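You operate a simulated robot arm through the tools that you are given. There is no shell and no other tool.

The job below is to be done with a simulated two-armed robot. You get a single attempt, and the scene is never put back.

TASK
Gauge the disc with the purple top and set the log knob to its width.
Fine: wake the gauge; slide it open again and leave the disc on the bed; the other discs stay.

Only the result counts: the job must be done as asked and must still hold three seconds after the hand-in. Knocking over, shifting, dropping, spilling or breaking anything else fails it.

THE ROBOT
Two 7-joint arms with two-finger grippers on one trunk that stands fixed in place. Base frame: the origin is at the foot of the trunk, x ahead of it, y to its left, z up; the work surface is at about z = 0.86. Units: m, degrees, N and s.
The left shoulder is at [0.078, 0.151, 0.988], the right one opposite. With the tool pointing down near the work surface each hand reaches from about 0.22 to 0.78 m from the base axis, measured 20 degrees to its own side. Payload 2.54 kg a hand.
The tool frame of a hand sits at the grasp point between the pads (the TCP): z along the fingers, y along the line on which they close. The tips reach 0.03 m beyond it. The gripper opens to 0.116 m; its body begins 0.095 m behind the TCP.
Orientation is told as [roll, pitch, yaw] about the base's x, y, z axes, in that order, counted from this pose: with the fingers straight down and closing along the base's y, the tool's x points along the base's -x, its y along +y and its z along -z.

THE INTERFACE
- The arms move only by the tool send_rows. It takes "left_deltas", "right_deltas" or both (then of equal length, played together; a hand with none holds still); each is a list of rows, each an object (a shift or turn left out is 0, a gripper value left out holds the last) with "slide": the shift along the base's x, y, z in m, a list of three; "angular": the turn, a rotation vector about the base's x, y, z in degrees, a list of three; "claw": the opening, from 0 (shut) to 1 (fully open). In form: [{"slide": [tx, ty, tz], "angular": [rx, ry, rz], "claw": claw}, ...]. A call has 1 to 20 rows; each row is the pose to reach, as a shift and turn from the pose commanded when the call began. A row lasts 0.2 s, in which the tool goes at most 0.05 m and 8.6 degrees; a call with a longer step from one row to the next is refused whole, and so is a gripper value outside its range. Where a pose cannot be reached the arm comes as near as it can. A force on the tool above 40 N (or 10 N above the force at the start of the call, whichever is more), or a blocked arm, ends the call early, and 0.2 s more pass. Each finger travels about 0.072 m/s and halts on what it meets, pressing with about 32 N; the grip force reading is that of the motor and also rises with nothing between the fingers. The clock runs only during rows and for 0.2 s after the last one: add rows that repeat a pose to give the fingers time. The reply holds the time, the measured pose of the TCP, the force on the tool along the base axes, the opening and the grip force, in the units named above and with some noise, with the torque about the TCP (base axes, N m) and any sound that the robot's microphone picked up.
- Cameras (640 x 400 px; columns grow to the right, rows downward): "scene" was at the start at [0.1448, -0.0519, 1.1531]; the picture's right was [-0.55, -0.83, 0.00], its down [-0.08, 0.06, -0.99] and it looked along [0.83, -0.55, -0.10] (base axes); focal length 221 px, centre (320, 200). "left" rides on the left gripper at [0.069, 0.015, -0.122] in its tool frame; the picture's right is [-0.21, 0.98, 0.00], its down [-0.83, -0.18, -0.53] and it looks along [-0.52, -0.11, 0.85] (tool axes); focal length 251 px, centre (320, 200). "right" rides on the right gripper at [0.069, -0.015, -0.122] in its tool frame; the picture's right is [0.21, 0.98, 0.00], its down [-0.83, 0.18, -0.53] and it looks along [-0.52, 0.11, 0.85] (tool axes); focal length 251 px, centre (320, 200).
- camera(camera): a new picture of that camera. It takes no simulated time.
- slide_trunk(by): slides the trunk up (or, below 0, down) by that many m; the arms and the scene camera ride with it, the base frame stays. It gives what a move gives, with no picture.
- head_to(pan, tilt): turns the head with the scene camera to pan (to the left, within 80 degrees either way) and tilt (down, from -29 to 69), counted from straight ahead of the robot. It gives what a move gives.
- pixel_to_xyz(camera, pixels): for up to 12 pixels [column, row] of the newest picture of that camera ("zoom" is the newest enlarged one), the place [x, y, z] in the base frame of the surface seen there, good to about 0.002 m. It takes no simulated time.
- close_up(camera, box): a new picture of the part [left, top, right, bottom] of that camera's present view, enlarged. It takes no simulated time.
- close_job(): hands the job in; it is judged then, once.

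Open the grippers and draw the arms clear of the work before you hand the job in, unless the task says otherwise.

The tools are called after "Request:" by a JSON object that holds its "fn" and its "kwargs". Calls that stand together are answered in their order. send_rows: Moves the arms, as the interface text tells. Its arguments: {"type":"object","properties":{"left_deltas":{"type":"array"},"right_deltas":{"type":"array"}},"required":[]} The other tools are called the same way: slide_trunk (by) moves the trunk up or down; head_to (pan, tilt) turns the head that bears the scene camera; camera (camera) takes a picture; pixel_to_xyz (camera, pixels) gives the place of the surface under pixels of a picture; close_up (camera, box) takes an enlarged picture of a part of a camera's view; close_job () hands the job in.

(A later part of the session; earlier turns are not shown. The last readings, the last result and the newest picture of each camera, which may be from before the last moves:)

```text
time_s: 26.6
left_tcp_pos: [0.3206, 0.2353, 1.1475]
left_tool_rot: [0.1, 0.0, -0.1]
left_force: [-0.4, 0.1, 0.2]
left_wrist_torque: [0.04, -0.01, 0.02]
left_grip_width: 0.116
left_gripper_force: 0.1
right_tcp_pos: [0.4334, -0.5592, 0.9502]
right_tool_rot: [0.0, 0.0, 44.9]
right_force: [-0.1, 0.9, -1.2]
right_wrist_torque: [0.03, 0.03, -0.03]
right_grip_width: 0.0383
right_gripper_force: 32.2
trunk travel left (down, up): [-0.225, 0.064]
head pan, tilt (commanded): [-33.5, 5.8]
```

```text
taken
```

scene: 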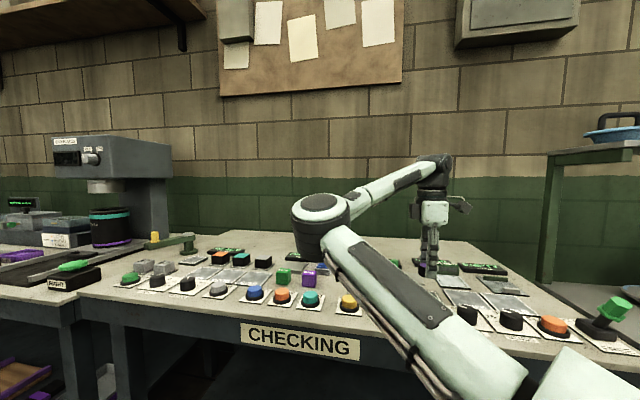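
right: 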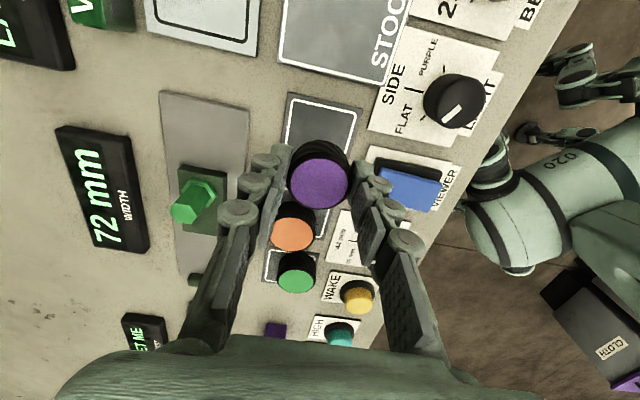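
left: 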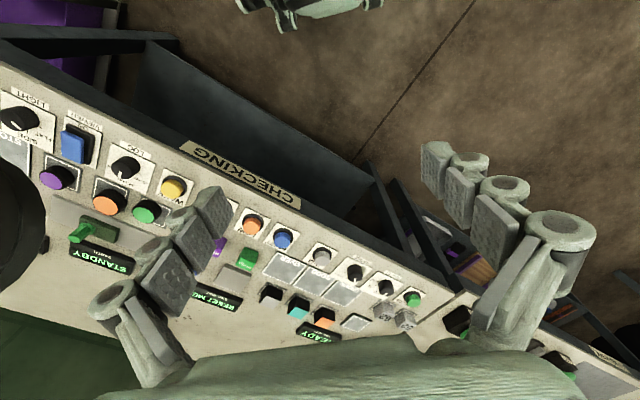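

The disc is held clear of its pad. The gauge opening (72 mm) spans s≈0.024 to 0.096 along the bed, so I carry the disc above (0.607,-0.511), staying high over everything.

Request:
{"fn": "send_rows", "kwargs": {"right_deltas": [{"slide": [0, 0, 0.02], "claw": 0.25}, {"slide": [0.02, 0.005, 0.03], "claw": 0.25}, {"slide": [0.05, 0.0135, 0.03], "claw": 0.25}, {"slide": [0.08, 0.022, 0.03], "claw": 0.25}, {"slide": [0.11, 0.03, 0.03], "claw": 0.25}, {"slide": [0.14, 0.038, 0.03], "claw": 0.25}, {"slide": [0.16, 0.044, 0.03], "claw": 0.25}, {"slide": [0.17, 0.047, 0.03], "claw": 0.25}, {"slide": [0.174, 0.048, 0.03], "claw": 0.25}, {"slide": [0.174, 0.048, 0.03], "claw": 0.25}]}}

Request:
{"fn": "camera", "kwargs": {"camera": "right"}}

Request:
{"fn": "camera", "kwargs": {"camera": "scene"}}

```text
time_s: 28.8
left_tcp_pos: [0.3198, 0.2358, 1.1484]
left_tool_rot: [0.0, 0.0, -0.1]
left_force: [0.1, 0.3, 0.5]
left_wrist_torque: [0.03, 0.02, -0.01]
left_grip_width: 0.1162
left_gripper_force: 0.0
right_tcp_pos: [0.6078, -0.5116, 0.9811]
right_tool_rot: [-0.1, 0.0, 45.0]
right_force: [1.1, 0.3, -0.7]
right_wrist_torque: [0.0, -0.01, 0.03]
right_grip_width: 0.0382
right_gripper_force: 31.9
trunk travel left (down, up): [-0.225, 0.064]
head pan, tilt (commanded): [-33.5, 5.8]
```

```text
taken
```

right: 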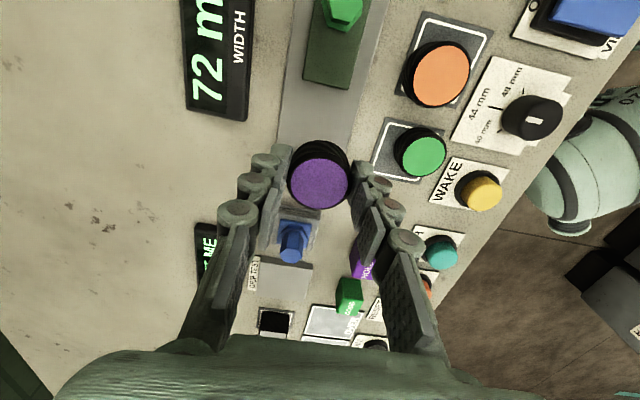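

```text
taken
```

scene: 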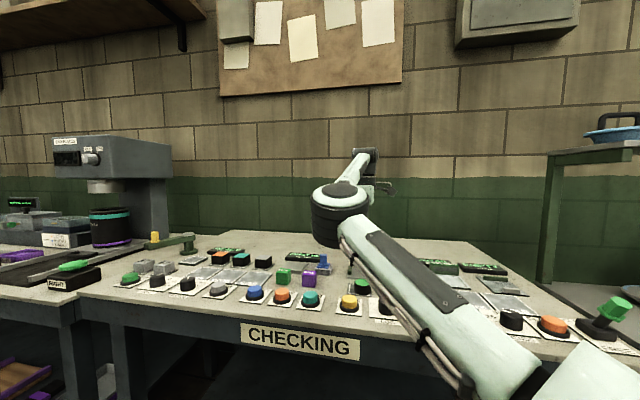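

The hand is at (0.608,-0.512,0.981) with the gauge opening below; the carriage front edge is at right px (305,78)-(355,88) and the bed edges near (282,120) and (365,130). I measure them to confirm the placing spot.

Request:
{"fn": "close_up", "kwargs": {"camera": "right", "box": [220, 0, 420, 200]}}

Request:
{"fn": "pixel_to_xyz", "kwargs": {"camera": "right", "pixels": [[308, 78], [352, 86], [330, 84], [283, 115], [360, 100], [281, 130], [320, 110], [300, 130], [350, 130]]}}

```text
2.00 times, centred on (320, 100) of right
```

zoom: 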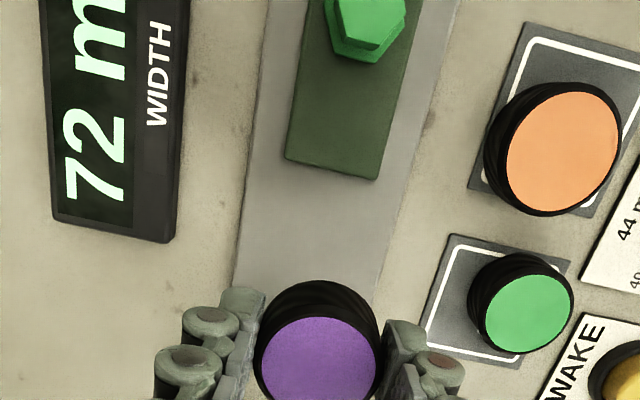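

```text
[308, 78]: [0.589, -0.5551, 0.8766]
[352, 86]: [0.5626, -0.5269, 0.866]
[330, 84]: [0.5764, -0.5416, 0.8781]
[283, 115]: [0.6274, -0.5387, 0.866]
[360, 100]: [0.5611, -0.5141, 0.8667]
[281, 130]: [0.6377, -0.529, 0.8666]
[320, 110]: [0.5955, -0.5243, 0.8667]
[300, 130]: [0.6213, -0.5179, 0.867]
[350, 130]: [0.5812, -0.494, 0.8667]
```

Bed mid-line and carriage front (s≈0.0246, w≈0.791) agree with the planned spot, and the bed top is z≈0.8667. I lower the disc onto the bed with slow final steps, keeping hold.

Request:
{"fn": "send_rows", "kwargs": {"right_deltas": [{"slide": [0, 0, -0.02], "claw": 0.25}, {"slide": [0, 0, -0.04], "claw": 0.25}, {"slide": [0, 0, -0.06], "claw": 0.25}, {"slide": [0, 0, -0.07], "claw": 0.25}, {"slide": [0, 0, -0.076], "claw": 0.25}, {"slide": [0, 0, -0.079], "claw": 0.25}, {"slide": [0, 0, -0.081], "claw": 0.25}, {"slide": [0, 0, -0.082], "claw": 0.25}, {"slide": [0, 0, -0.082], "claw": 0.25}]}}

Request:
{"fn": "camera", "kwargs": {"camera": "right"}}

```text
time_s: 30.8
left_tcp_pos: [0.3189, 0.236, 1.1488]
left_tool_rot: [-0.1, 0.0, 0.0]
left_force: [0.6, 0.7, 0.5]
left_wrist_torque: [-0.01, 0.05, 0.02]
left_grip_width: 0.1158
left_gripper_force: 0.0
right_tcp_pos: [0.6056, -0.5117, 0.8994]
right_tool_rot: [-0.1, 0.0, 44.9]
right_force: [-3.1, 3.3, 4.4]
right_wrist_torque: [0.07, 0.08, 0.01]
right_grip_width: 0.0386
right_gripper_force: 31.9
trunk travel left (down, up): [-0.225, 0.064]
head pan, tilt (commanded): [-33.5, 5.8]
```

```text
taken
```

right: 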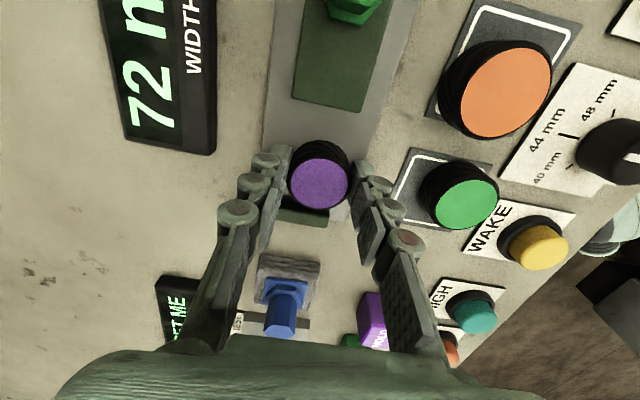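

Contact shows (4.4 N up), the disc is on the bed just in front of the jaw at (300,215). I check the display box corner (213,152) for finger room before opening.

Request:
{"fn": "pixel_to_xyz", "kwargs": {"camera": "right", "pixels": [[213, 152], [214, 100], [150, 150], [255, 172], [240, 210], [300, 216], [335, 215], [319, 185], [366, 175], [280, 150], [395, 150], [262, 260]]}}

Request:
{"fn": "close_up", "kwargs": {"camera": "right", "box": [220, 120, 420, 260]}}

```text
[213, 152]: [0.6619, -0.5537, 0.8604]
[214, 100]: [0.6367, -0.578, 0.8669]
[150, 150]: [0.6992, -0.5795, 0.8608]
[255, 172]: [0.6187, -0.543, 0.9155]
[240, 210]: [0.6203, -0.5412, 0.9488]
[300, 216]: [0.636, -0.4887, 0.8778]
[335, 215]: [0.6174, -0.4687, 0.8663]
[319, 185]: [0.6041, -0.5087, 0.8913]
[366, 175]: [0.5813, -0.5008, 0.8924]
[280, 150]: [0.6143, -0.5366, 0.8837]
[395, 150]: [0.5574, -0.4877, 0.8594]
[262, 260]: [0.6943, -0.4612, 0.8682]
```

```text
2.86 times, centred on (320, 190) of right
```

zoom: 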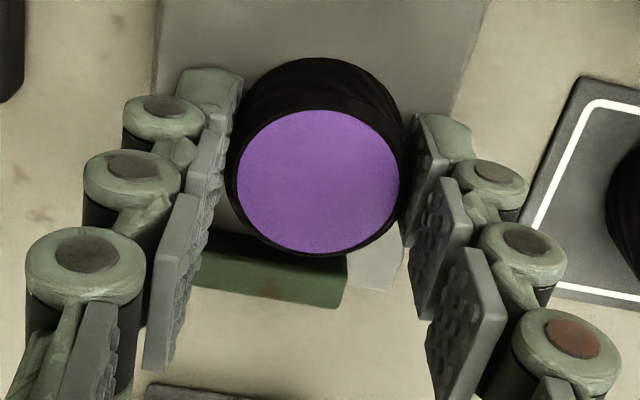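

There is room on both sides for a modest opening. I open the claw to about 56 mm and lift straight up.

Request:
{"fn": "send_rows", "kwargs": {"right_deltas": [{"slide": [0, 0, 0], "claw": 0.38}, {"slide": [0, 0, 0], "claw": 0.46}, {"slide": [0, 0, 0], "claw": 0.5}, {"slide": [0, 0, 0], "claw": 0.5}, {"slide": [0, 0, 0.005], "claw": 0.5}, {"slide": [0, 0, 0.02], "claw": 0.5}, {"slide": [0, 0, 0.04], "claw": 0.5}, {"slide": [0, 0, 0.06], "claw": 0.5}, {"slide": [0, 0, 0.07], "claw": 0.5}, {"slide": [0, 0, 0.07], "claw": 0.5}]}}

Request:
{"fn": "camera", "kwargs": {"camera": "right"}}

Request:
{"fn": "camera", "kwargs": {"camera": "scene"}}

```text
time_s: 33.0
left_tcp_pos: [0.3193, 0.2349, 1.1479]
left_tool_rot: [0.0, 0.0, 0.1]
left_force: [-0.7, 0.1, -0.8]
left_wrist_torque: [0.02, -0.03, -0.01]
left_grip_width: 0.116
left_gripper_force: 0.1
right_tcp_pos: [0.6075, -0.5112, 0.9681]
right_tool_rot: [-0.1, 0.0, 45.0]
right_force: [-0.3, -0.3, -0.3]
right_wrist_torque: [0.01, -0.01, 0.02]
right_grip_width: 0.058
right_gripper_force: 0.0
trunk travel left (down, up): [-0.225, 0.064]
head pan, tilt (commanded): [-33.5, 5.8]
```

```text
taken
```

right: 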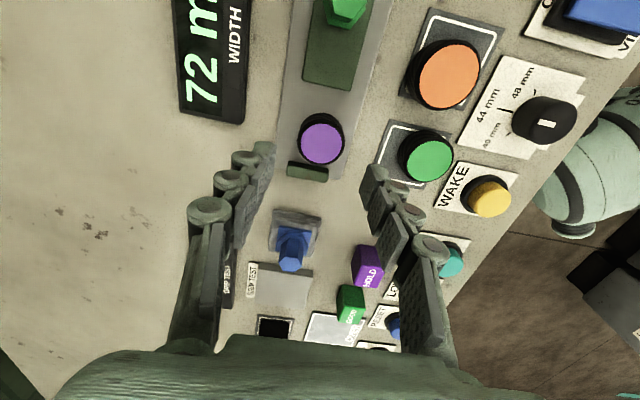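

```text
taken
```

scene: 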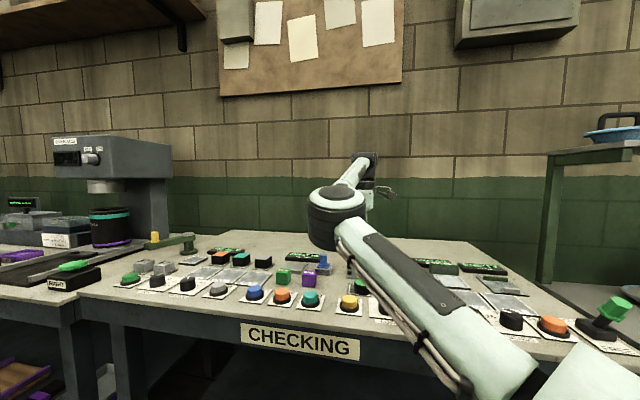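

The disc sits on the bed centred in front of the jaw (right px (320,140)). I raise and move back over the carriage grip near (0.542,-0.577).

Request:
{"fn": "send_rows", "kwargs": {"right_deltas": [{"slide": [0, 0, 0.02], "claw": 0.5}, {"slide": [-0.015, -0.015, 0.03], "claw": 0.5}, {"slide": [-0.04, -0.04, 0.03], "claw": 0.5}, {"slide": [-0.06, -0.06, 0.03], "claw": 0.5}, {"slide": [-0.065, -0.0655, 0.03], "claw": 0.5}, {"slide": [-0.065, -0.0655, 0.03], "claw": 0.5}]}}

Request:
{"fn": "camera", "kwargs": {"camera": "right"}}

Request:
{"fn": "close_up", "kwargs": {"camera": "right", "box": [240, 80, 400, 220]}}

```text
time_s: 34.4
left_tcp_pos: [0.3207, 0.235, 1.1491]
left_tool_rot: [-0.1, 0.1, 0.0]
left_force: [-0.2, 0.2, 0.5]
left_wrist_torque: [0.03, 0.0, -0.02]
left_grip_width: 0.1161
left_gripper_force: 0.1
right_tcp_pos: [0.5409, -0.5759, 0.9975]
right_tool_rot: [-0.1, 0.0, 44.9]
right_force: [0.5, 0.5, -0.1]
right_wrist_torque: [-0.02, 0.01, 0.03]
right_grip_width: 0.0578
right_gripper_force: 0.1
trunk travel left (down, up): [-0.225, 0.064]
head pan, tilt (commanded): [-33.5, 5.8]
```

```text
taken
```

right: 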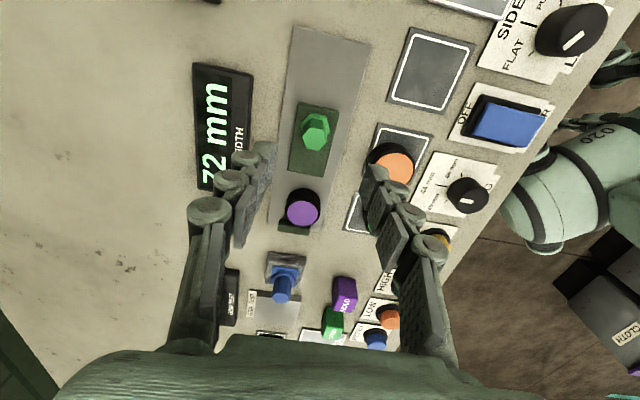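

```text
2.86 times, centred on (320, 150) of right
```

zoom: 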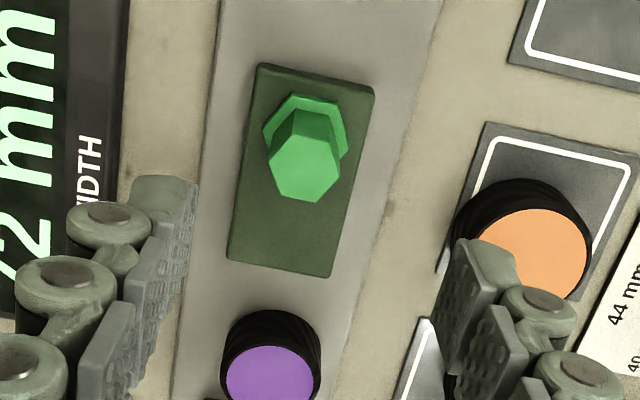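

The hex grip's top shows at zoom px (305,168). I measure its centre.

Request:
{"fn": "pixel_to_xyz", "kwargs": {"camera": "zoom", "pixels": [[305, 168], [275, 155], [335, 170], [310, 195], [303, 140], [262, 68], [372, 92], [230, 258], [328, 275], [305, 120]]}}

```text
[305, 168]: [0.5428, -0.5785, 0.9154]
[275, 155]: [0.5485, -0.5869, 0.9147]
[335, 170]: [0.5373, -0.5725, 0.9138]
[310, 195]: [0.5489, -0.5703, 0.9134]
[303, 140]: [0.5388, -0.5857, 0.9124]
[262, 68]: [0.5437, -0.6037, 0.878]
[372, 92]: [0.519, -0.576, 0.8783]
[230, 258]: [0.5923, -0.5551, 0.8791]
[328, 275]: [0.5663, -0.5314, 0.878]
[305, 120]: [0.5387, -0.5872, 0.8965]
```

Grip centre is (0.543,-0.5785), top z 0.914. I descend so the tips stop at about z 0.887, above the carriage plate, and close gently on the grip.

Request:
{"fn": "send_rows", "kwargs": {"right_deltas": [{"slide": [0.0008, -0.0018, -0.02], "claw": 0.5}, {"slide": [0.0008, -0.0018, -0.045], "claw": 0.5}, {"slide": [0.0008, -0.0018, -0.065], "claw": 0.5}, {"slide": [0.0008, -0.0018, -0.076], "claw": 0.5}, {"slide": [0.0008, -0.0018, -0.081], "claw": 0.5}, {"slide": [0.0008, -0.0018, -0.081], "claw": 0.3}, {"slide": [0.0008, -0.0018, -0.081], "claw": 0.2}, {"slide": [0.0008, -0.0018, -0.081], "claw": 0.1}, {"slide": [0.0008, -0.0018, -0.081], "claw": 0.05}, {"slide": [0.0008, -0.0018, -0.081], "claw": 0.05}]}}

Request:
{"fn": "camera", "kwargs": {"camera": "right"}}

Request:
{"fn": "camera", "kwargs": {"camera": "scene"}}

```text
time_s: 36.6
left_tcp_pos: [0.321, 0.2353, 1.1471]
left_tool_rot: [-0.1, -0.1, 0.0]
left_force: [0.8, 0.2, -0.3]
left_wrist_torque: [0.01, -0.02, 0.0]
left_grip_width: 0.116
left_gripper_force: 0.0
right_tcp_pos: [0.5435, -0.5796, 0.9178]
right_tool_rot: [-0.3, 0.0, 45.0]
right_force: [16.7, -14.4, 6.1]
right_wrist_torque: [-0.33, -0.56, 0.02]
right_grip_width: 0.0211
right_gripper_force: 45.2
trunk travel left (down, up): [-0.225, 0.064]
head pan, tilt (commanded): [-33.5, 5.8]
```

```text
taken
```

right: 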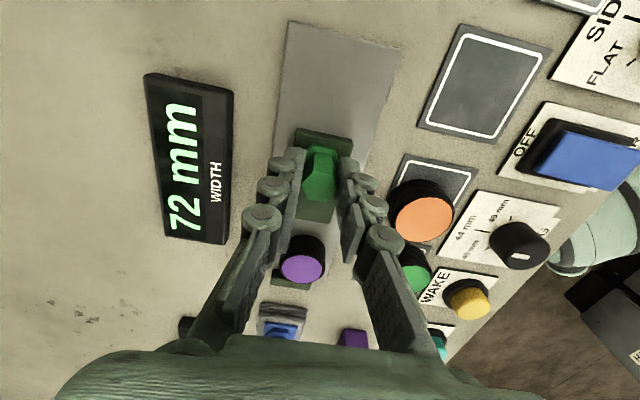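

```text
taken
```

scene: 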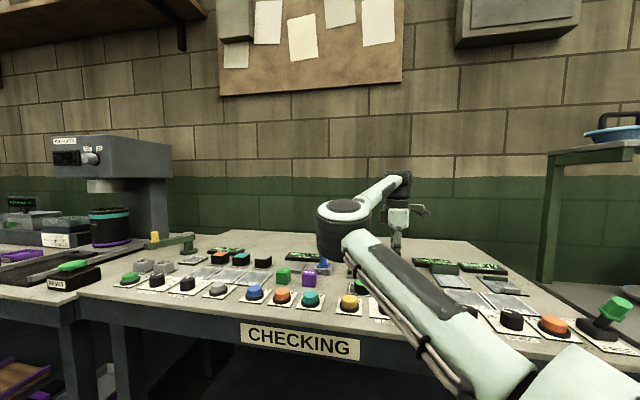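

The grip is held (21 mm), but with about 22 N sideways toward (+x,-y), so I am ~1 mm off across the bed. I ease over by ~1 mm and slide the carriage 15 mm toward the jaw.

Request:
{"fn": "send_rows", "kwargs": {"right_deltas": [{"slide": [0.0009, -0.0009, 0], "claw": 0.05}, {"slide": [0.0009, -0.0009, 0], "claw": 0.05}, {"slide": [0.003, 0.0012, 0], "claw": 0.05}, {"slide": [0.0051, 0.0033, 0], "claw": 0.05}, {"slide": [0.0072, 0.0054, 0], "claw": 0.05}, {"slide": [0.0093, 0.0075, 0], "claw": 0.05}, {"slide": [0.0115, 0.0097, 0], "claw": 0.05}, {"slide": [0.0115, 0.0097, 0], "claw": 0.05}]}}

Request:
{"fn": "camera", "kwargs": {"camera": "right"}}

```text
time_s: 38.4
left_tcp_pos: [0.3201, 0.2361, 1.1492]
left_tool_rot: [0.0, 0.0, 0.1]
left_force: [0.5, 0.0, 0.9]
left_wrist_torque: [0.01, -0.01, 0.02]
left_grip_width: 0.1161
left_gripper_force: 0.0
right_tcp_pos: [0.5556, -0.5696, 0.9172]
right_tool_rot: [-0.1, 0.1, 44.8]
right_force: [11.6, -12.2, 7.6]
right_wrist_torque: [-0.56, -0.12, -0.07]
right_grip_width: 0.021
right_gripper_force: 45.1
trunk travel left (down, up): [-0.225, 0.064]
head pan, tilt (commanded): [-33.5, 5.8]
```

```text
taken
```

right: 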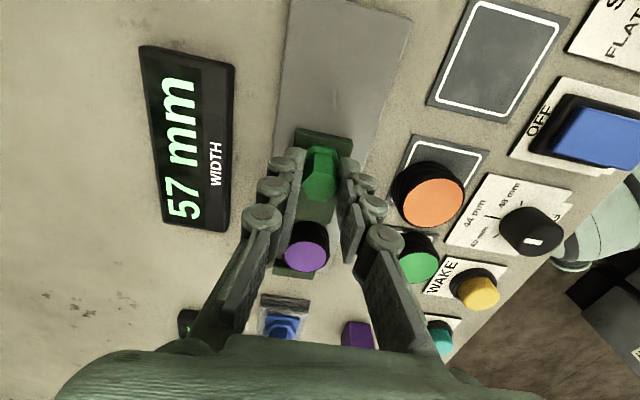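

The display follows (57 mm). I ease across a bit more and slide on by another 12 mm, slower.

Request:
{"fn": "send_rows", "kwargs": {"right_deltas": [{"slide": [0.0008, -0.0008, 0], "claw": 0.05}, {"slide": [0.0022, 0.0006, 0], "claw": 0.05}, {"slide": [0.0036, 0.002, 0], "claw": 0.05}, {"slide": [0.005, 0.0034, 0], "claw": 0.05}, {"slide": [0.0064, 0.0048, 0], "claw": 0.05}, {"slide": [0.0078, 0.0062, 0], "claw": 0.05}, {"slide": [0.0092, 0.0076, 0], "claw": 0.05}, {"slide": [0.0092, 0.0076, 0], "claw": 0.05}]}}

Request:
{"fn": "camera", "kwargs": {"camera": "right"}}

```text
time_s: 40.2
left_tcp_pos: [0.3203, 0.2344, 1.149]
left_tool_rot: [0.0, -0.1, 0.0]
left_force: [0.1, 0.7, 0.0]
left_wrist_torque: [-0.01, -0.01, 0.03]
left_grip_width: 0.116
left_gripper_force: 0.0
right_tcp_pos: [0.5633, -0.5608, 0.9164]
right_tool_rot: [0.1, 0.0, 44.9]
right_force: [-4.8, 3.0, -7.3]
right_wrist_torque: [0.07, 0.15, -0.04]
right_grip_width: 0.021
right_gripper_force: 45.1
trunk travel left (down, up): [-0.225, 0.064]
head pan, tilt (commanded): [-33.5, 5.8]
```

```text
taken
```

right: 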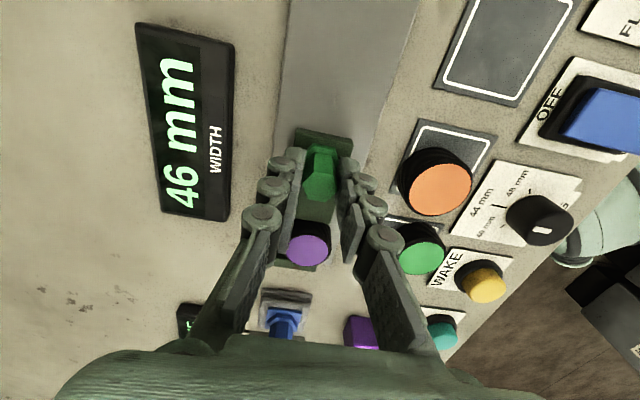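

It shows 46 mm with small side force now. I continue in 1 mm steps until it stops against the disc and jaw.

Request:
{"fn": "send_rows", "kwargs": {"right_deltas": [{"slide": [0.0007, 0.0007, 0], "claw": 0.05}, {"slide": [0.0014, 0.0014, 0], "claw": 0.05}, {"slide": [0.0021, 0.0021, 0], "claw": 0.05}, {"slide": [0.0028, 0.0028, 0], "claw": 0.05}, {"slide": [0.0035, 0.0035, 0], "claw": 0.05}, {"slide": [0.0042, 0.0042, 0], "claw": 0.05}, {"slide": [0.0042, 0.0042, 0], "claw": 0.05}]}}

Request:
{"fn": "camera", "kwargs": {"camera": "right"}}

```text
time_s: 41.8
left_tcp_pos: [0.3201, 0.2351, 1.149]
left_tool_rot: [0.0, 0.0, 0.0]
left_force: [0.4, -0.1, 0.0]
left_wrist_torque: [-0.01, 0.04, -0.02]
left_grip_width: 0.1161
left_gripper_force: 0.1
right_tcp_pos: [0.5687, -0.5566, 0.9178]
right_tool_rot: [0.0, 0.0, 44.8]
right_force: [-14.1, 9.3, -13.8]
right_wrist_torque: [0.23, 0.38, 0.04]
right_grip_width: 0.021
right_gripper_force: 44.6
trunk travel left (down, up): [-0.225, 0.064]
head pan, tilt (commanded): [-33.5, 5.8]
```

```text
taken
```

right: 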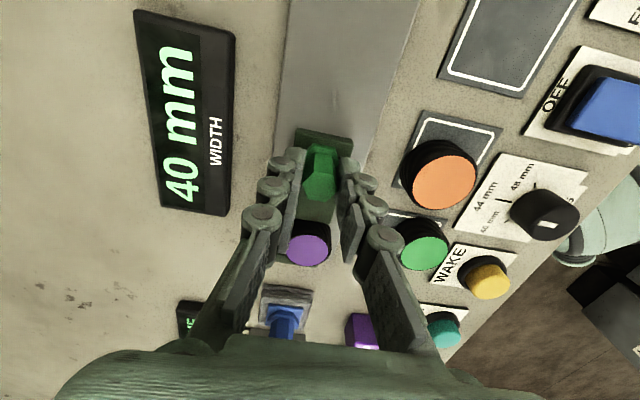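

Display shows 40 mm with only ~3 N along the slide, so it may not be tight yet. I relieve the side force and continue in small steps.

Request:
{"fn": "send_rows", "kwargs": {"right_deltas": [{"slide": [-0.0006, 0.0006, -0.0005], "claw": 0.05}, {"slide": [0.0001, 0.0013, -0.0005], "claw": 0.05}, {"slide": [0.0008, 0.002, -0.0005], "claw": 0.05}, {"slide": [0.0012, 0.0024, -0.0005], "claw": 0.05}, {"slide": [0.0012, 0.0024, -0.0005], "claw": 0.05}]}}

Request:
{"fn": "camera", "kwargs": {"camera": "right"}}

Request:
{"fn": "close_up", "kwargs": {"camera": "right", "box": [120, 0, 340, 280]}}

```text
time_s: 43.0
left_tcp_pos: [0.3201, 0.2348, 1.1488]
left_tool_rot: [0.1, -0.2, -0.1]
left_force: [1.0, 0.6, 0.3]
left_wrist_torque: [-0.01, 0.01, 0.0]
left_grip_width: 0.116
left_gripper_force: 0.0
right_tcp_pos: [0.5679, -0.556, 0.9172]
right_tool_rot: [0.0, 0.1, 44.8]
right_force: [-19.7, -6.2, -11.1]
right_wrist_torque: [0.06, 0.3, -0.08]
right_grip_width: 0.0212
right_gripper_force: 44.9
trunk travel left (down, up): [-0.225, 0.064]
head pan, tilt (commanded): [-33.5, 5.8]
```

```text
taken
```

right: 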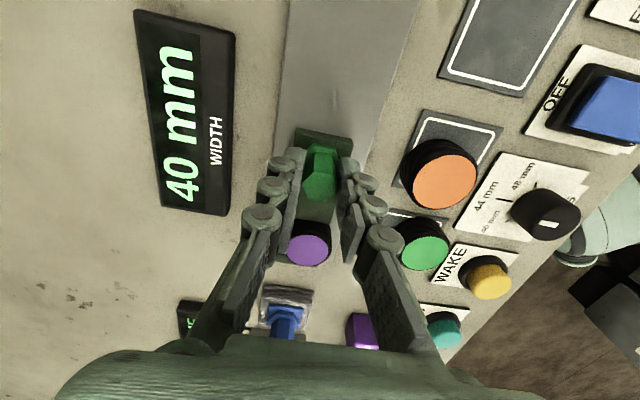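

```text
1.43 times, centred on (230, 140) of right
```

zoom: 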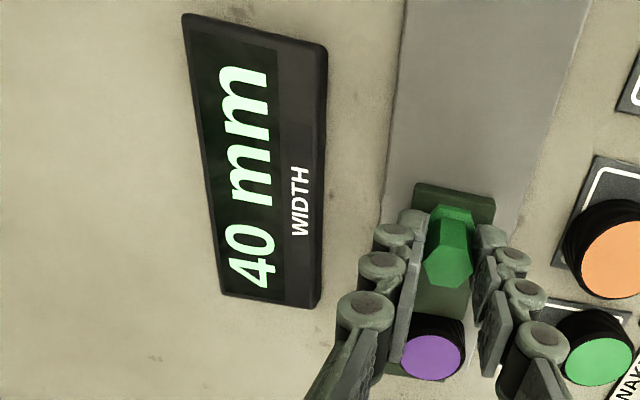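

The slide now pushes with ~18 N and the display holds at 40 mm, so the disc is 40 mm wide. I slide the carriage back open.

Request:
{"fn": "send_rows", "kwargs": {"right_deltas": [{"slide": [-0.0018, -0.0006, 0], "claw": 0.05}, {"slide": [-0.0038, -0.0026, 0], "claw": 0.05}, {"slide": [-0.0058, -0.0046, 0], "claw": 0.05}, {"slide": [-0.0078, -0.0066, 0], "claw": 0.05}, {"slide": [-0.0098, -0.0086, 0], "claw": 0.05}, {"slide": [-0.0118, -0.0106, 0], "claw": 0.05}, {"slide": [-0.0118, -0.0106, 0], "claw": 0.05}]}}

Request:
{"fn": "camera", "kwargs": {"camera": "right"}}

```text
time_s: 44.6
left_tcp_pos: [0.3207, 0.2338, 1.148]
left_tool_rot: [0.1, 0.0, 0.0]
left_force: [-0.3, -0.5, 0.9]
left_wrist_torque: [-0.01, -0.02, 0.0]
left_grip_width: 0.1158
left_gripper_force: 0.1
right_tcp_pos: [0.5583, -0.5655, 0.9168]
right_tool_rot: [-0.3, -0.1, 45.0]
right_force: [16.4, -14.5, 5.4]
right_wrist_torque: [0.36, -1.25, 0.03]
right_grip_width: 0.021
right_gripper_force: 45.2
trunk travel left (down, up): [-0.225, 0.064]
head pan, tilt (commanded): [-33.5, 5.8]
```

```text
taken
```

right: 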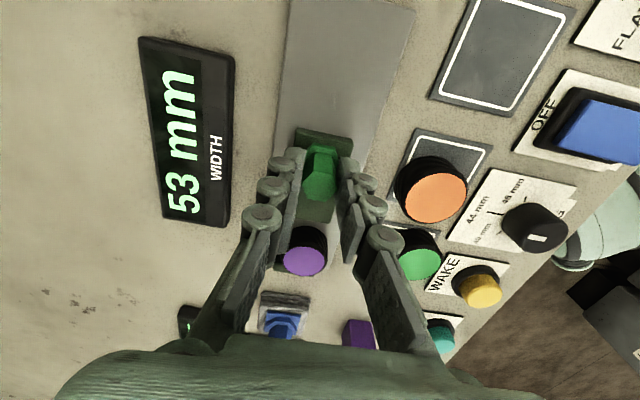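

The carriage is at 53 mm and the disc stayed by the jaw. I relieve the side force and open it the rest of the way to about 72 mm.

Request:
{"fn": "send_rows", "kwargs": {"right_deltas": [{"slide": [0.0008, -0.0008, 0], "claw": 0.05}, {"slide": [-0.0012, -0.0028, 0], "claw": 0.05}, {"slide": [-0.0032, -0.0048, 0], "claw": 0.05}, {"slide": [-0.0052, -0.0068, 0], "claw": 0.05}, {"slide": [-0.0072, -0.0088, 0], "claw": 0.05}, {"slide": [-0.0092, -0.0108, 0], "claw": 0.05}, {"slide": [-0.0112, -0.0128, 0], "claw": 0.05}, {"slide": [-0.0127, -0.0143, 0], "claw": 0.05}, {"slide": [-0.0127, -0.0143, 0], "claw": 0.05}]}}

Request:
{"fn": "camera", "kwargs": {"camera": "right"}}

```text
time_s: 46.6
left_tcp_pos: [0.3195, 0.2356, 1.1484]
left_tool_rot: [0.1, 0.0, 0.0]
left_force: [0.0, 0.1, 0.1]
left_wrist_torque: [-0.02, 0.03, -0.02]
left_grip_width: 0.1163
left_gripper_force: 0.0
right_tcp_pos: [0.5454, -0.5791, 0.9171]
right_tool_rot: [-0.4, 0.1, 44.9]
right_force: [14.0, -13.7, 13.6]
right_wrist_torque: [-0.41, -0.3, -0.04]
right_grip_width: 0.0211
right_gripper_force: 45.4
trunk travel left (down, up): [-0.225, 0.064]
head pan, tilt (commanded): [-33.5, 5.8]
```

```text
taken
```

right: 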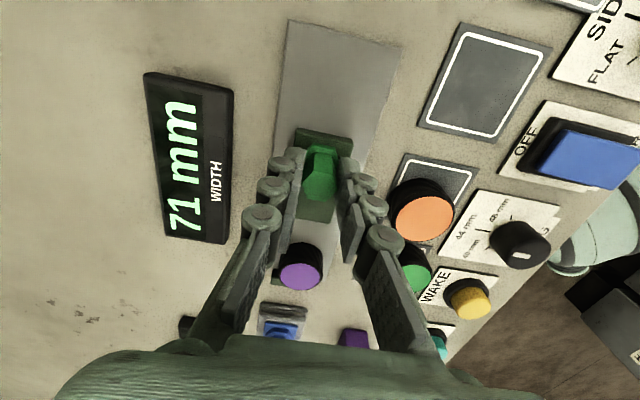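

It reads 71 mm. I nudge about 1.5 mm further with side relief, then open the claw and lift.

Request:
{"fn": "send_rows", "kwargs": {"right_deltas": [{"slide": [0.0006, -0.0006, -0.0003], "claw": 0.05}, {"slide": [-0.0003, -0.0015, -0.0003], "claw": 0.05}, {"slide": [-0.0006, -0.0018, -0.0003], "claw": 0.05}, {"slide": [-0.0006, -0.0018, -0.0003], "claw": 0.15}, {"slide": [-0.0006, -0.0018, -0.0003], "claw": 0.3}, {"slide": [-0.0006, -0.0018, -0.0003], "claw": 0.45}, {"slide": [-0.0006, -0.0018, -0.0003], "claw": 0.48}, {"slide": [-0.0006, -0.0018, 0.015], "claw": 0.48}, {"slide": [-0.0006, -0.0018, 0.045], "claw": 0.48}, {"slide": [-0.0006, -0.0018, 0.085], "claw": 0.48}, {"slide": [-0.0006, -0.0018, 0.1], "claw": 0.48}, {"slide": [-0.0006, -0.0018, 0.1], "claw": 0.48}]}}

Request:
{"fn": "camera", "kwargs": {"camera": "right"}}

Request:
{"fn": "camera", "kwargs": {"camera": "scene"}}

```text
time_s: 49.2
left_tcp_pos: [0.3213, 0.2346, 1.1491]
left_tool_rot: [0.2, 0.1, 0.0]
left_force: [0.8, -0.6, 0.7]
left_wrist_torque: [-0.01, 0.0, 0.0]
left_grip_width: 0.1158
left_gripper_force: 0.1
right_tcp_pos: [0.5436, -0.5812, 1.0154]
right_tool_rot: [-0.1, 0.1, 44.8]
right_force: [-0.1, 0.2, 0.5]
right_wrist_torque: [0.05, 0.02, 0.01]
right_grip_width: 0.0556
right_gripper_force: 0.0
trunk travel left (down, up): [-0.225, 0.064]
head pan, tilt (commanded): [-33.5, 5.8]
```

```text
taken
```

right: 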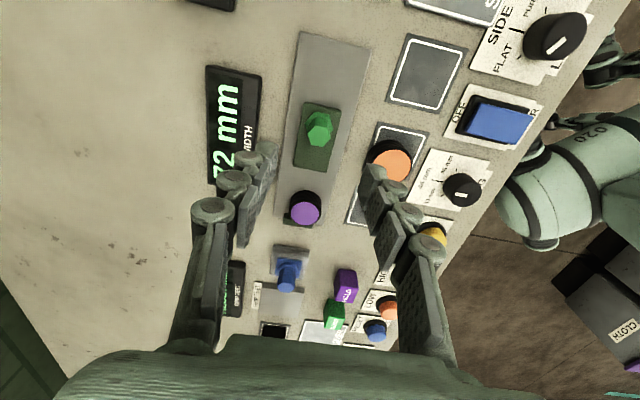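

```text
taken
```

scene: 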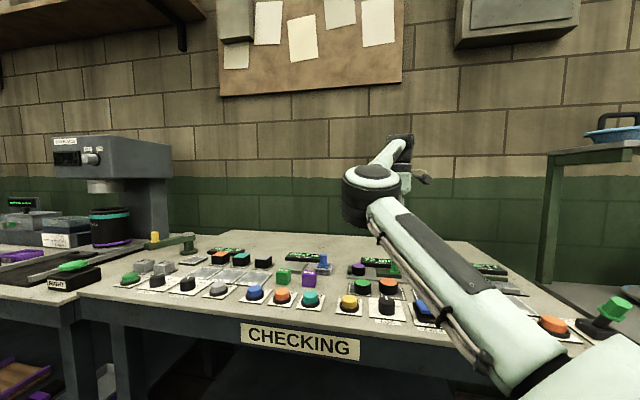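

The gauge reads 72 mm, open, with the disc left on the bed at (305,208). Now for the LOG knob: I turn the hand to yaw -45° and place the wrist camera right above the knob to read its scale.

Request:
{"fn": "send_rows", "kwargs": {"right_deltas": [{"slide": [-0.003, 0.01, 0.005], "angular": [0, 0, -8], "claw": 0.48}, {"slide": [-0.007, 0.02, 0.01], "angular": [0, 0, -16], "claw": 0.48}, {"slide": [-0.011, 0.03, 0.015], "angular": [0, 0, -24], "claw": 0.48}, {"slide": [-0.015, 0.041, 0.02], "angular": [0, 0, -32], "claw": 0.48}, {"slide": [-0.019, 0.052, 0.025], "angular": [0, 0, -40], "claw": 0.48}, {"slide": [-0.023, 0.063, 0.025], "angular": [0, 0, -48], "claw": 0.48}, {"slide": [-0.027, 0.074, 0.025], "angular": [0, 0, -56], "claw": 0.48}, {"slide": [-0.031, 0.086, 0.025], "angular": [0, 0, -64], "claw": 0.48}, {"slide": [-0.036, 0.098, 0.025], "angular": [0, 0, -72], "claw": 0.48}, {"slide": [-0.04, 0.11, 0.025], "angular": [0, 0, -80], "claw": 0.48}, {"slide": [-0.044, 0.12, 0.025], "angular": [0, 0, -88], "claw": 0.48}, {"slide": [-0.044, 0.1205, 0.025], "angular": [0, 0, -90], "claw": 0.48}, {"slide": [-0.044, 0.1205, 0.025], "angular": [0, 0, -90], "claw": 0.48}]}}

Request:
{"fn": "camera", "kwargs": {"camera": "right"}}

Request:
{"fn": "close_up", "kwargs": {"camera": "right", "box": [270, 0, 370, 100]}}

```text
time_s: 52.0
left_tcp_pos: [0.3197, 0.2347, 1.1487]
left_tool_rot: [-0.1, -0.1, 0.0]
left_force: [0.5, -0.6, 0.6]
left_wrist_torque: [0.01, 0.02, 0.0]
left_grip_width: 0.116
left_gripper_force: 0.0
right_tcp_pos: [0.4998, -0.4605, 1.0419]
right_tool_rot: [0.0, 0.0, -45.2]
right_force: [0.9, 0.3, -0.3]
right_wrist_torque: [0.0, 0.02, 0.02]
right_grip_width: 0.0556
right_gripper_force: 0.2
trunk travel left (down, up): [-0.225, 0.064]
head pan, tilt (commanded): [-33.5, 5.8]
```

```text
taken
```

right: 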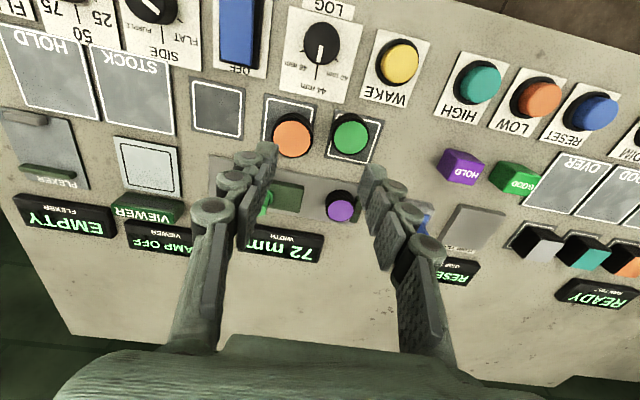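

```text
4.00 times, centred on (320, 50) of right
```

zoom: 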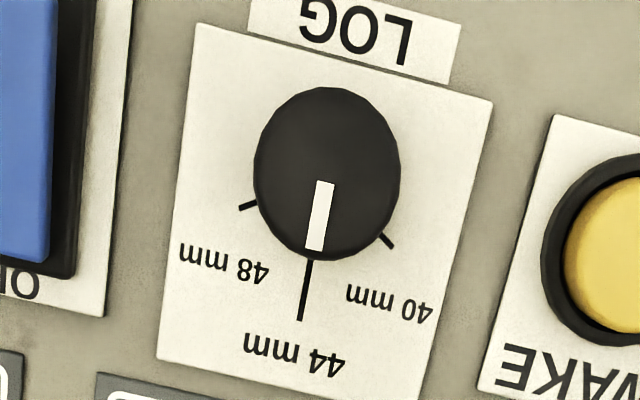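

The view straight down shows the pointer exactly at 44 (zoom px (314,250)), with the 40 mark about 58-60° counter-clockwise (toward WAKE) seen from above. I pin down the knob centre.

Request:
{"fn": "pixel_to_xyz", "kwargs": {"camera": "zoom", "pixels": [[327, 173], [265, 173], [390, 173], [327, 100], [327, 250], [301, 318], [392, 246], [242, 209], [326, 185], [315, 248], [440, 200], [200, 150]]}}

Request:
{"fn": "send_rows", "kwargs": {"right_deltas": [{"slide": [-0.02, 0.013, 0], "claw": 0.42}, {"slide": [-0.04, 0.026, 0], "claw": 0.42}, {"slide": [-0.059, 0.039, -0.01], "claw": 0.42}, {"slide": [-0.059, 0.039, -0.03], "claw": 0.42}, {"slide": [-0.059, 0.039, -0.05], "claw": 0.42}, {"slide": [-0.059, 0.039, -0.07], "claw": 0.42}, {"slide": [-0.059, 0.039, -0.08], "claw": 0.42}, {"slide": [-0.059, 0.039, -0.08], "claw": 0.42}]}}

Request:
{"fn": "camera", "kwargs": {"camera": "right"}}

Request:
{"fn": "camera", "kwargs": {"camera": "scene"}}

```text
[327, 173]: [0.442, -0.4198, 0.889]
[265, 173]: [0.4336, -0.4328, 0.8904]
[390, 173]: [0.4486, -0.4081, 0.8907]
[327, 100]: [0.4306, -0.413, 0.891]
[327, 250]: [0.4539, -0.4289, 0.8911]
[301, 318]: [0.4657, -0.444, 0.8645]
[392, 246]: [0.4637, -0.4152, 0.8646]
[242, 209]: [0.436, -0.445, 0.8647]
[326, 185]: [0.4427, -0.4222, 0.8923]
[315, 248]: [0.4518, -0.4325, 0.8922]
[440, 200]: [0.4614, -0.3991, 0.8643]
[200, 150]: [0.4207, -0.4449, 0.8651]
```

```text
time_s: 53.8
left_tcp_pos: [0.3193, 0.2367, 1.1482]
left_tool_rot: [-0.1, 0.0, 0.0]
left_force: [0.2, -0.3, -0.5]
left_wrist_torque: [0.01, -0.02, 0.01]
left_grip_width: 0.116
left_gripper_force: 0.1
right_tcp_pos: [0.4404, -0.4213, 0.9615]
right_tool_rot: [0.0, 0.0, -45.1]
right_force: [-0.9, -0.2, 0.2]
right_wrist_torque: [-0.01, -0.01, -0.01]
right_grip_width: 0.0486
right_gripper_force: 0.0
trunk travel left (down, up): [-0.225, 0.064]
head pan, tilt (commanded): [-33.5, 5.8]
```

```text
taken
```

right: 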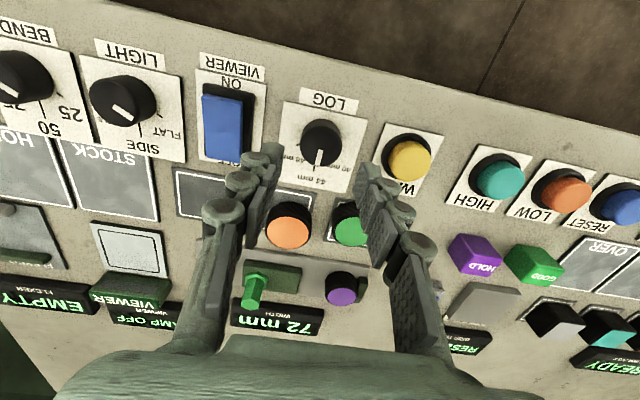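

```text
taken
```

scene: 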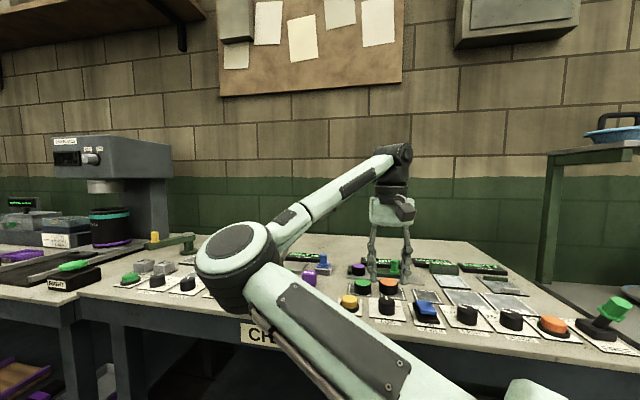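

The hand is over the knob at (0.4404,-0.4213); the measured knob centre is (0.4415,-0.421). I lower around the knob and check before gripping.

Request:
{"fn": "send_rows", "kwargs": {"right_deltas": [{"slide": [0.0008, 0.0003, -0.015], "claw": 0.42}, {"slide": [0.0008, 0.0003, -0.035], "claw": 0.42}, {"slide": [0.0008, 0.0003, -0.05], "claw": 0.42}, {"slide": [0.0008, 0.0003, -0.057], "claw": 0.42}, {"slide": [0.0008, 0.0003, -0.057], "claw": 0.42}]}}

Request:
{"fn": "camera", "kwargs": {"camera": "right"}}

Request:
{"fn": "camera", "kwargs": {"camera": "scene"}}

```text
time_s: 55.0
left_tcp_pos: [0.32, 0.2353, 1.1483]
left_tool_rot: [0.1, 0.0, 0.0]
left_force: [-0.3, 0.0, 0.4]
left_wrist_torque: [-0.02, 0.0, -0.01]
left_grip_width: 0.1162
left_gripper_force: 0.0
right_tcp_pos: [0.4407, -0.4217, 0.9055]
right_tool_rot: [0.0, 0.0, -45.0]
right_force: [-0.3, -0.2, 0.0]
right_wrist_torque: [0.02, -0.02, 0.03]
right_grip_width: 0.0485
right_gripper_force: 0.1
trunk travel left (down, up): [-0.225, 0.064]
head pan, tilt (commanded): [-33.5, 5.8]
```

```text
taken
```

right: 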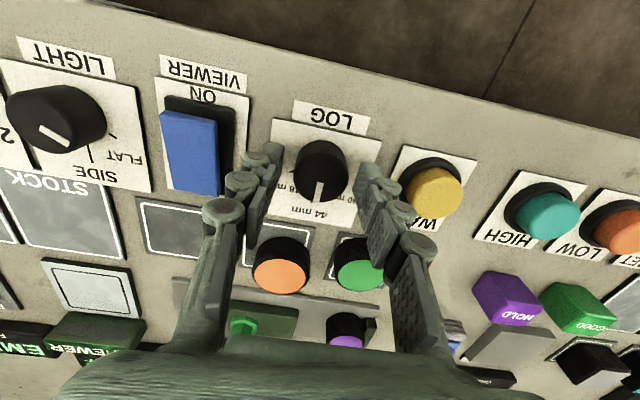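

```text
taken
```

scene: 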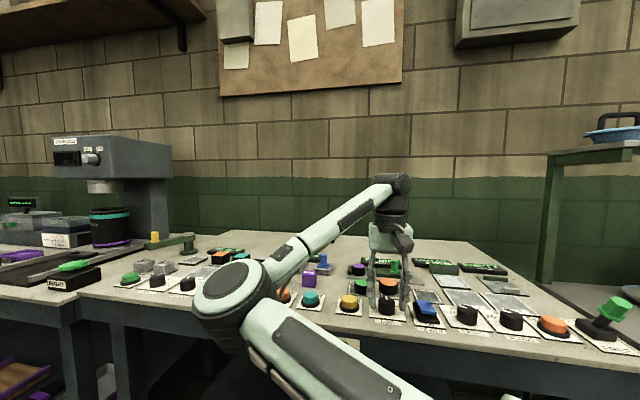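

The knob (320,170) is between the fingers. I close onto it.

Request:
{"fn": "send_rows", "kwargs": {"right_deltas": [{"slide": [0, 0, 0], "claw": 0.34}, {"slide": [0, 0, 0], "claw": 0.28}, {"slide": [0, 0, 0], "claw": 0.22}, {"slide": [0, 0, 0], "claw": 0.15}, {"slide": [0, 0, 0], "claw": 0.15}]}}

Request:
{"fn": "camera", "kwargs": {"camera": "right"}}

```text
time_s: 56.2
left_tcp_pos: [0.3203, 0.2363, 1.1481]
left_tool_rot: [0.0, 0.0, 0.0]
left_force: [0.6, 0.4, -0.7]
left_wrist_torque: [-0.02, -0.01, 0.01]
left_grip_width: 0.116
left_gripper_force: 0.2
right_tcp_pos: [0.4428, -0.4205, 0.9073]
right_tool_rot: [0.0, 0.0, -45.0]
right_force: [6.4, 6.9, -0.5]
right_wrist_torque: [0.19, -0.26, -0.01]
right_grip_width: 0.0344
right_gripper_force: 45.2
trunk travel left (down, up): [-0.225, 0.064]
head pan, tilt (commanded): [-33.5, 5.8]
```

```text
taken
```

right: 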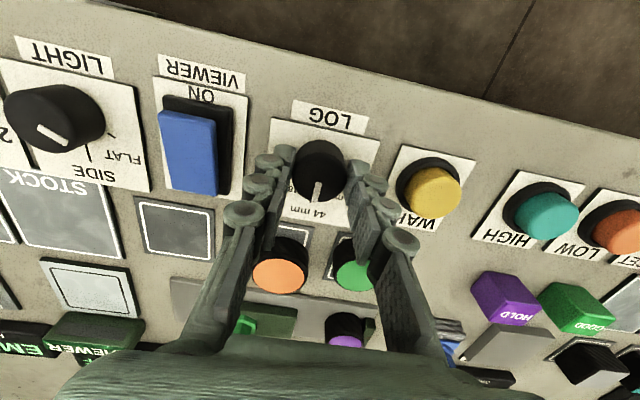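

The knob is held (34 mm) with a small 9 N offset force. I ease toward it and turn 30° counter-clockwise first, watching that the pointer follows.

Request:
{"fn": "send_rows", "kwargs": {"right_deltas": [{"slide": [0.0005, 0.0005, 0], "angular": [0, 0, 0], "claw": 0.15}, {"slide": [0.0005, 0.0005, 0], "angular": [0, 0, 5], "claw": 0.15}, {"slide": [0.0005, 0.0005, 0], "angular": [0, 0, 10], "claw": 0.15}, {"slide": [0.0005, 0.0005, 0], "angular": [0, 0, 15], "claw": 0.15}, {"slide": [0.0005, 0.0005, 0], "angular": [0, 0, 20], "claw": 0.15}, {"slide": [0.0005, 0.0005, 0], "angular": [0, 0, 25], "claw": 0.15}, {"slide": [0.0005, 0.0005, 0], "angular": [0, 0, 30], "claw": 0.15}, {"slide": [0.0005, 0.0005, 0], "angular": [0, 0, 30], "claw": 0.15}]}}

Request:
{"fn": "camera", "kwargs": {"camera": "right"}}

Request:
{"fn": "close_up", "kwargs": {"camera": "right", "box": [260, 110, 380, 230]}}

```text
time_s: 58.0
left_tcp_pos: [0.3195, 0.2363, 1.149]
left_tool_rot: [0.1, -0.1, 0.0]
left_force: [-0.3, -0.7, 0.6]
left_wrist_torque: [-0.03, -0.04, 0.0]
left_grip_width: 0.116
left_gripper_force: 0.0
right_tcp_pos: [0.4409, -0.4214, 0.9055]
right_tool_rot: [-0.1, 0.0, -15.2]
right_force: [-9.7, -1.5, 3.8]
right_wrist_torque: [-0.15, 0.24, -0.03]
right_grip_width: 0.034
right_gripper_force: 44.6
trunk travel left (down, up): [-0.225, 0.064]
head pan, tilt (commanded): [-33.5, 5.8]
```

```text
taken
```

right: 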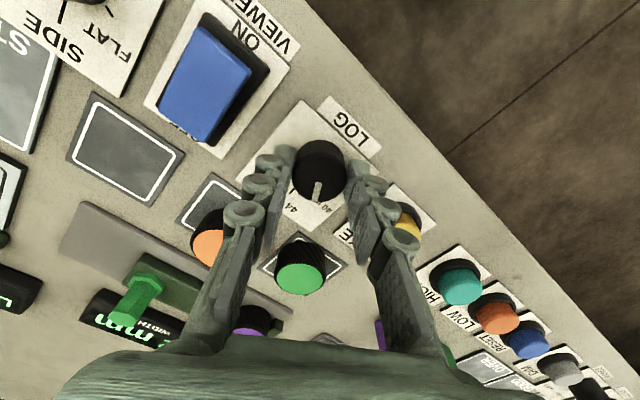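

```text
3.33 times, centred on (320, 170) of right
```

zoom: 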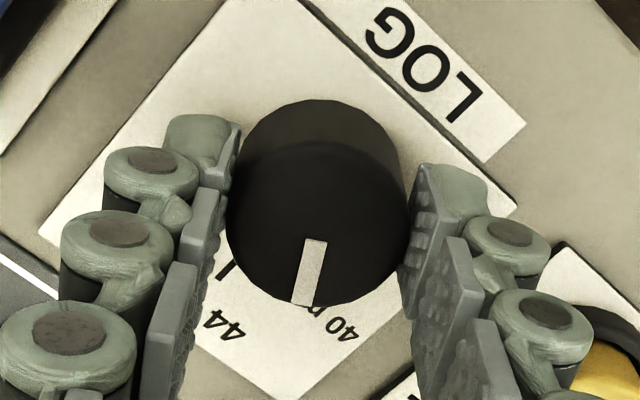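

The pointer turns with the hand (now between 44 and 40). I turn a further 29° to reach the 40 mark.

Request:
{"fn": "send_rows", "kwargs": {"right_deltas": [{"slide": [-0.0004, 0, 0], "angular": [0, 0, 5], "claw": 0.15}, {"slide": [-0.0004, 0, 0], "angular": [0, 0, 10], "claw": 0.15}, {"slide": [-0.0004, 0, 0], "angular": [0, 0, 15], "claw": 0.15}, {"slide": [-0.0004, 0, 0], "angular": [0, 0, 20], "claw": 0.15}, {"slide": [-0.0004, 0, 0], "angular": [0, 0, 25], "claw": 0.15}, {"slide": [-0.0004, 0, 0], "angular": [0, 0, 29], "claw": 0.15}, {"slide": [-0.0004, 0, 0], "angular": [0, 0, 29], "claw": 0.15}]}}

Request:
{"fn": "camera", "kwargs": {"camera": "right"}}

Request:
{"fn": "close_up", "kwargs": {"camera": "right", "box": [260, 110, 380, 230]}}

```text
time_s: 59.6
left_tcp_pos: [0.3197, 0.2352, 1.1494]
left_tool_rot: [-0.1, -0.1, 0.0]
left_force: [0.2, 0.4, -1.0]
left_wrist_torque: [0.01, 0.0, 0.01]
left_grip_width: 0.116
left_gripper_force: 0.2
right_tcp_pos: [0.4413, -0.4227, 0.9056]
right_tool_rot: [-0.3, -0.1, 14.0]
right_force: [3.0, -16.3, 7.2]
right_wrist_torque: [-0.4, 0.11, 0.0]
right_grip_width: 0.034
right_gripper_force: 45.1
trunk travel left (down, up): [-0.225, 0.064]
head pan, tilt (commanded): [-33.5, 5.8]
```

```text
taken
```

right: 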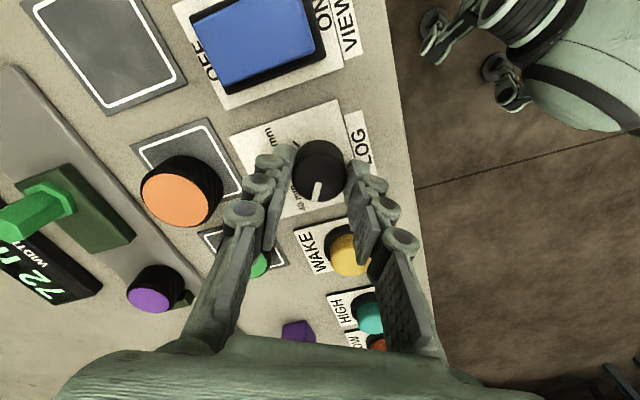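

```text
3.33 times, centred on (320, 170) of right
```

zoom: 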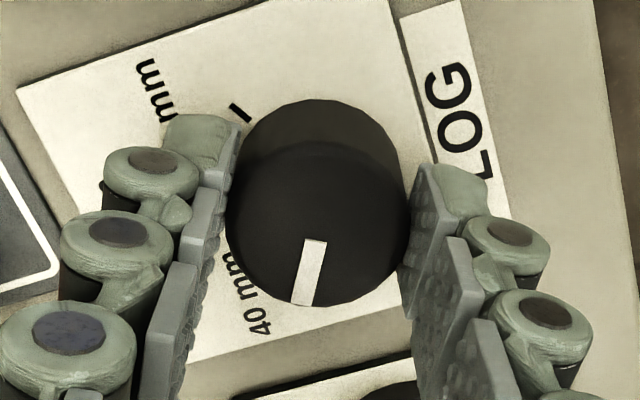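

The turn went through (yaw now 14°). I release, lift, and bring the camera back straight above the knob to check against the scale.

Request:
{"fn": "send_rows", "kwargs": {"right_deltas": [{"slide": [0.0002, -0.0006, 0], "claw": 0.15}, {"slide": [0.0002, -0.0006, 0], "claw": 0.25}, {"slide": [0.0002, -0.0006, 0], "claw": 0.35}, {"slide": [0.0002, -0.0006, 0], "claw": 0.42}, {"slide": [0.0002, -0.0006, 0], "claw": 0.42}, {"slide": [0.0002, -0.0006, 0.02], "claw": 0.42}, {"slide": [0.0002, -0.0006, 0.05], "claw": 0.42}, {"slide": [0.0002, -0.0006, 0.09], "claw": 0.42}, {"slide": [0.007, -0.005, 0.12], "angular": [0, 0, -8], "claw": 0.42}, {"slide": [0.014, -0.01, 0.136], "angular": [0, 0, -16], "claw": 0.42}, {"slide": [0.022, -0.015, 0.136], "angular": [0, 0, -24], "claw": 0.42}, {"slide": [0.03, -0.02, 0.136], "angular": [0, 0, -32], "claw": 0.42}, {"slide": [0.038, -0.025, 0.136], "angular": [0, 0, -40], "claw": 0.42}, {"slide": [0.046, -0.03, 0.136], "angular": [0, 0, -48], "claw": 0.42}, {"slide": [0.054, -0.035, 0.136], "angular": [0, 0, -56], "claw": 0.42}, {"slide": [0.059, -0.039, 0.136], "angular": [0, 0, -59], "claw": 0.42}, {"slide": [0.059, -0.039, 0.136], "angular": [0, 0, -59], "claw": 0.42}]}}

Request:
{"fn": "camera", "kwargs": {"camera": "right"}}

Request:
{"fn": "close_up", "kwargs": {"camera": "right", "box": [270, 0, 370, 100]}}

```text
time_s: 63.2
left_tcp_pos: [0.3207, 0.2354, 1.1485]
left_tool_rot: [0.1, 0.1, 0.0]
left_force: [-0.1, -1.1, 0.5]
left_wrist_torque: [-0.01, -0.03, 0.01]
left_grip_width: 0.116
left_gripper_force: 0.0
right_tcp_pos: [0.5018, -0.4601, 1.0428]
right_tool_rot: [-0.1, 0.0, -45.1]
right_force: [0.6, 0.1, -0.3]
right_wrist_torque: [0.0, -0.02, 0.02]
right_grip_width: 0.0485
right_gripper_force: 0.1
trunk travel left (down, up): [-0.225, 0.064]
head pan, tilt (commanded): [-33.5, 5.8]
```

```text
taken
```

right: 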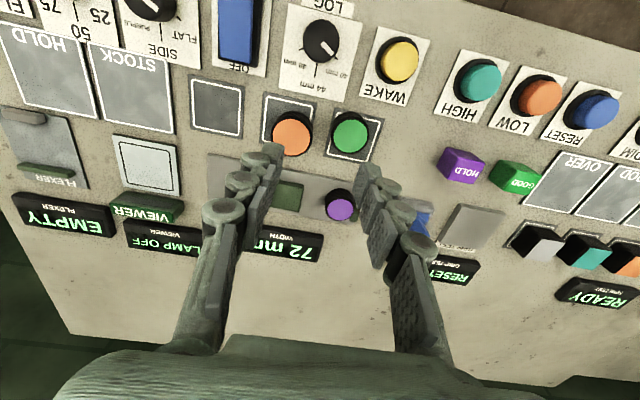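

```text
4.00 times, centred on (320, 50) of right
```

zoom: 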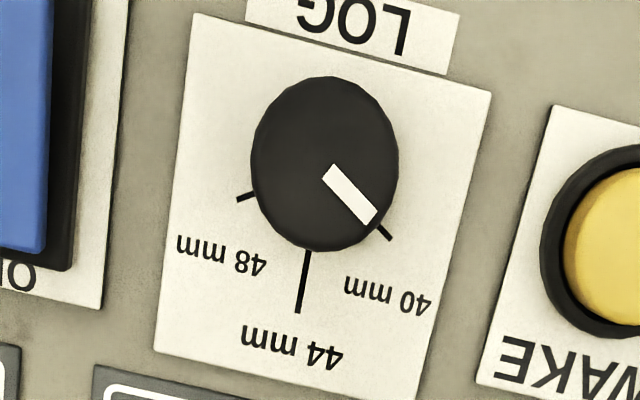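

The pointer now lies on the 40 mark within a couple of degrees (pointer end zoom (371,219), tick (380,228)-(391,240)). I take a tighter view to judge the remaining error.

Request:
{"fn": "close_up", "kwargs": {"camera": "right", "box": [296, 12, 346, 82]}}

```text
5.71 times, centred on (321, 47) of right
```

zoom: 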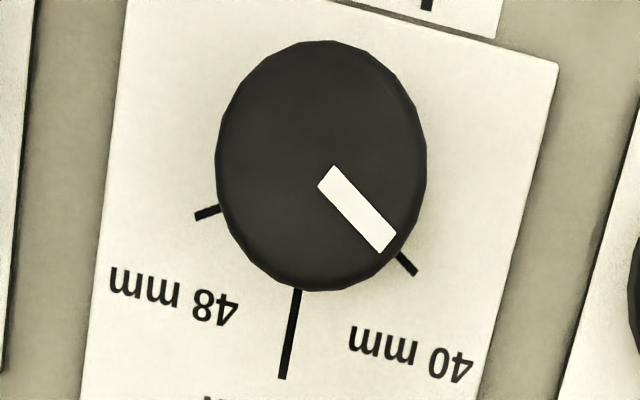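

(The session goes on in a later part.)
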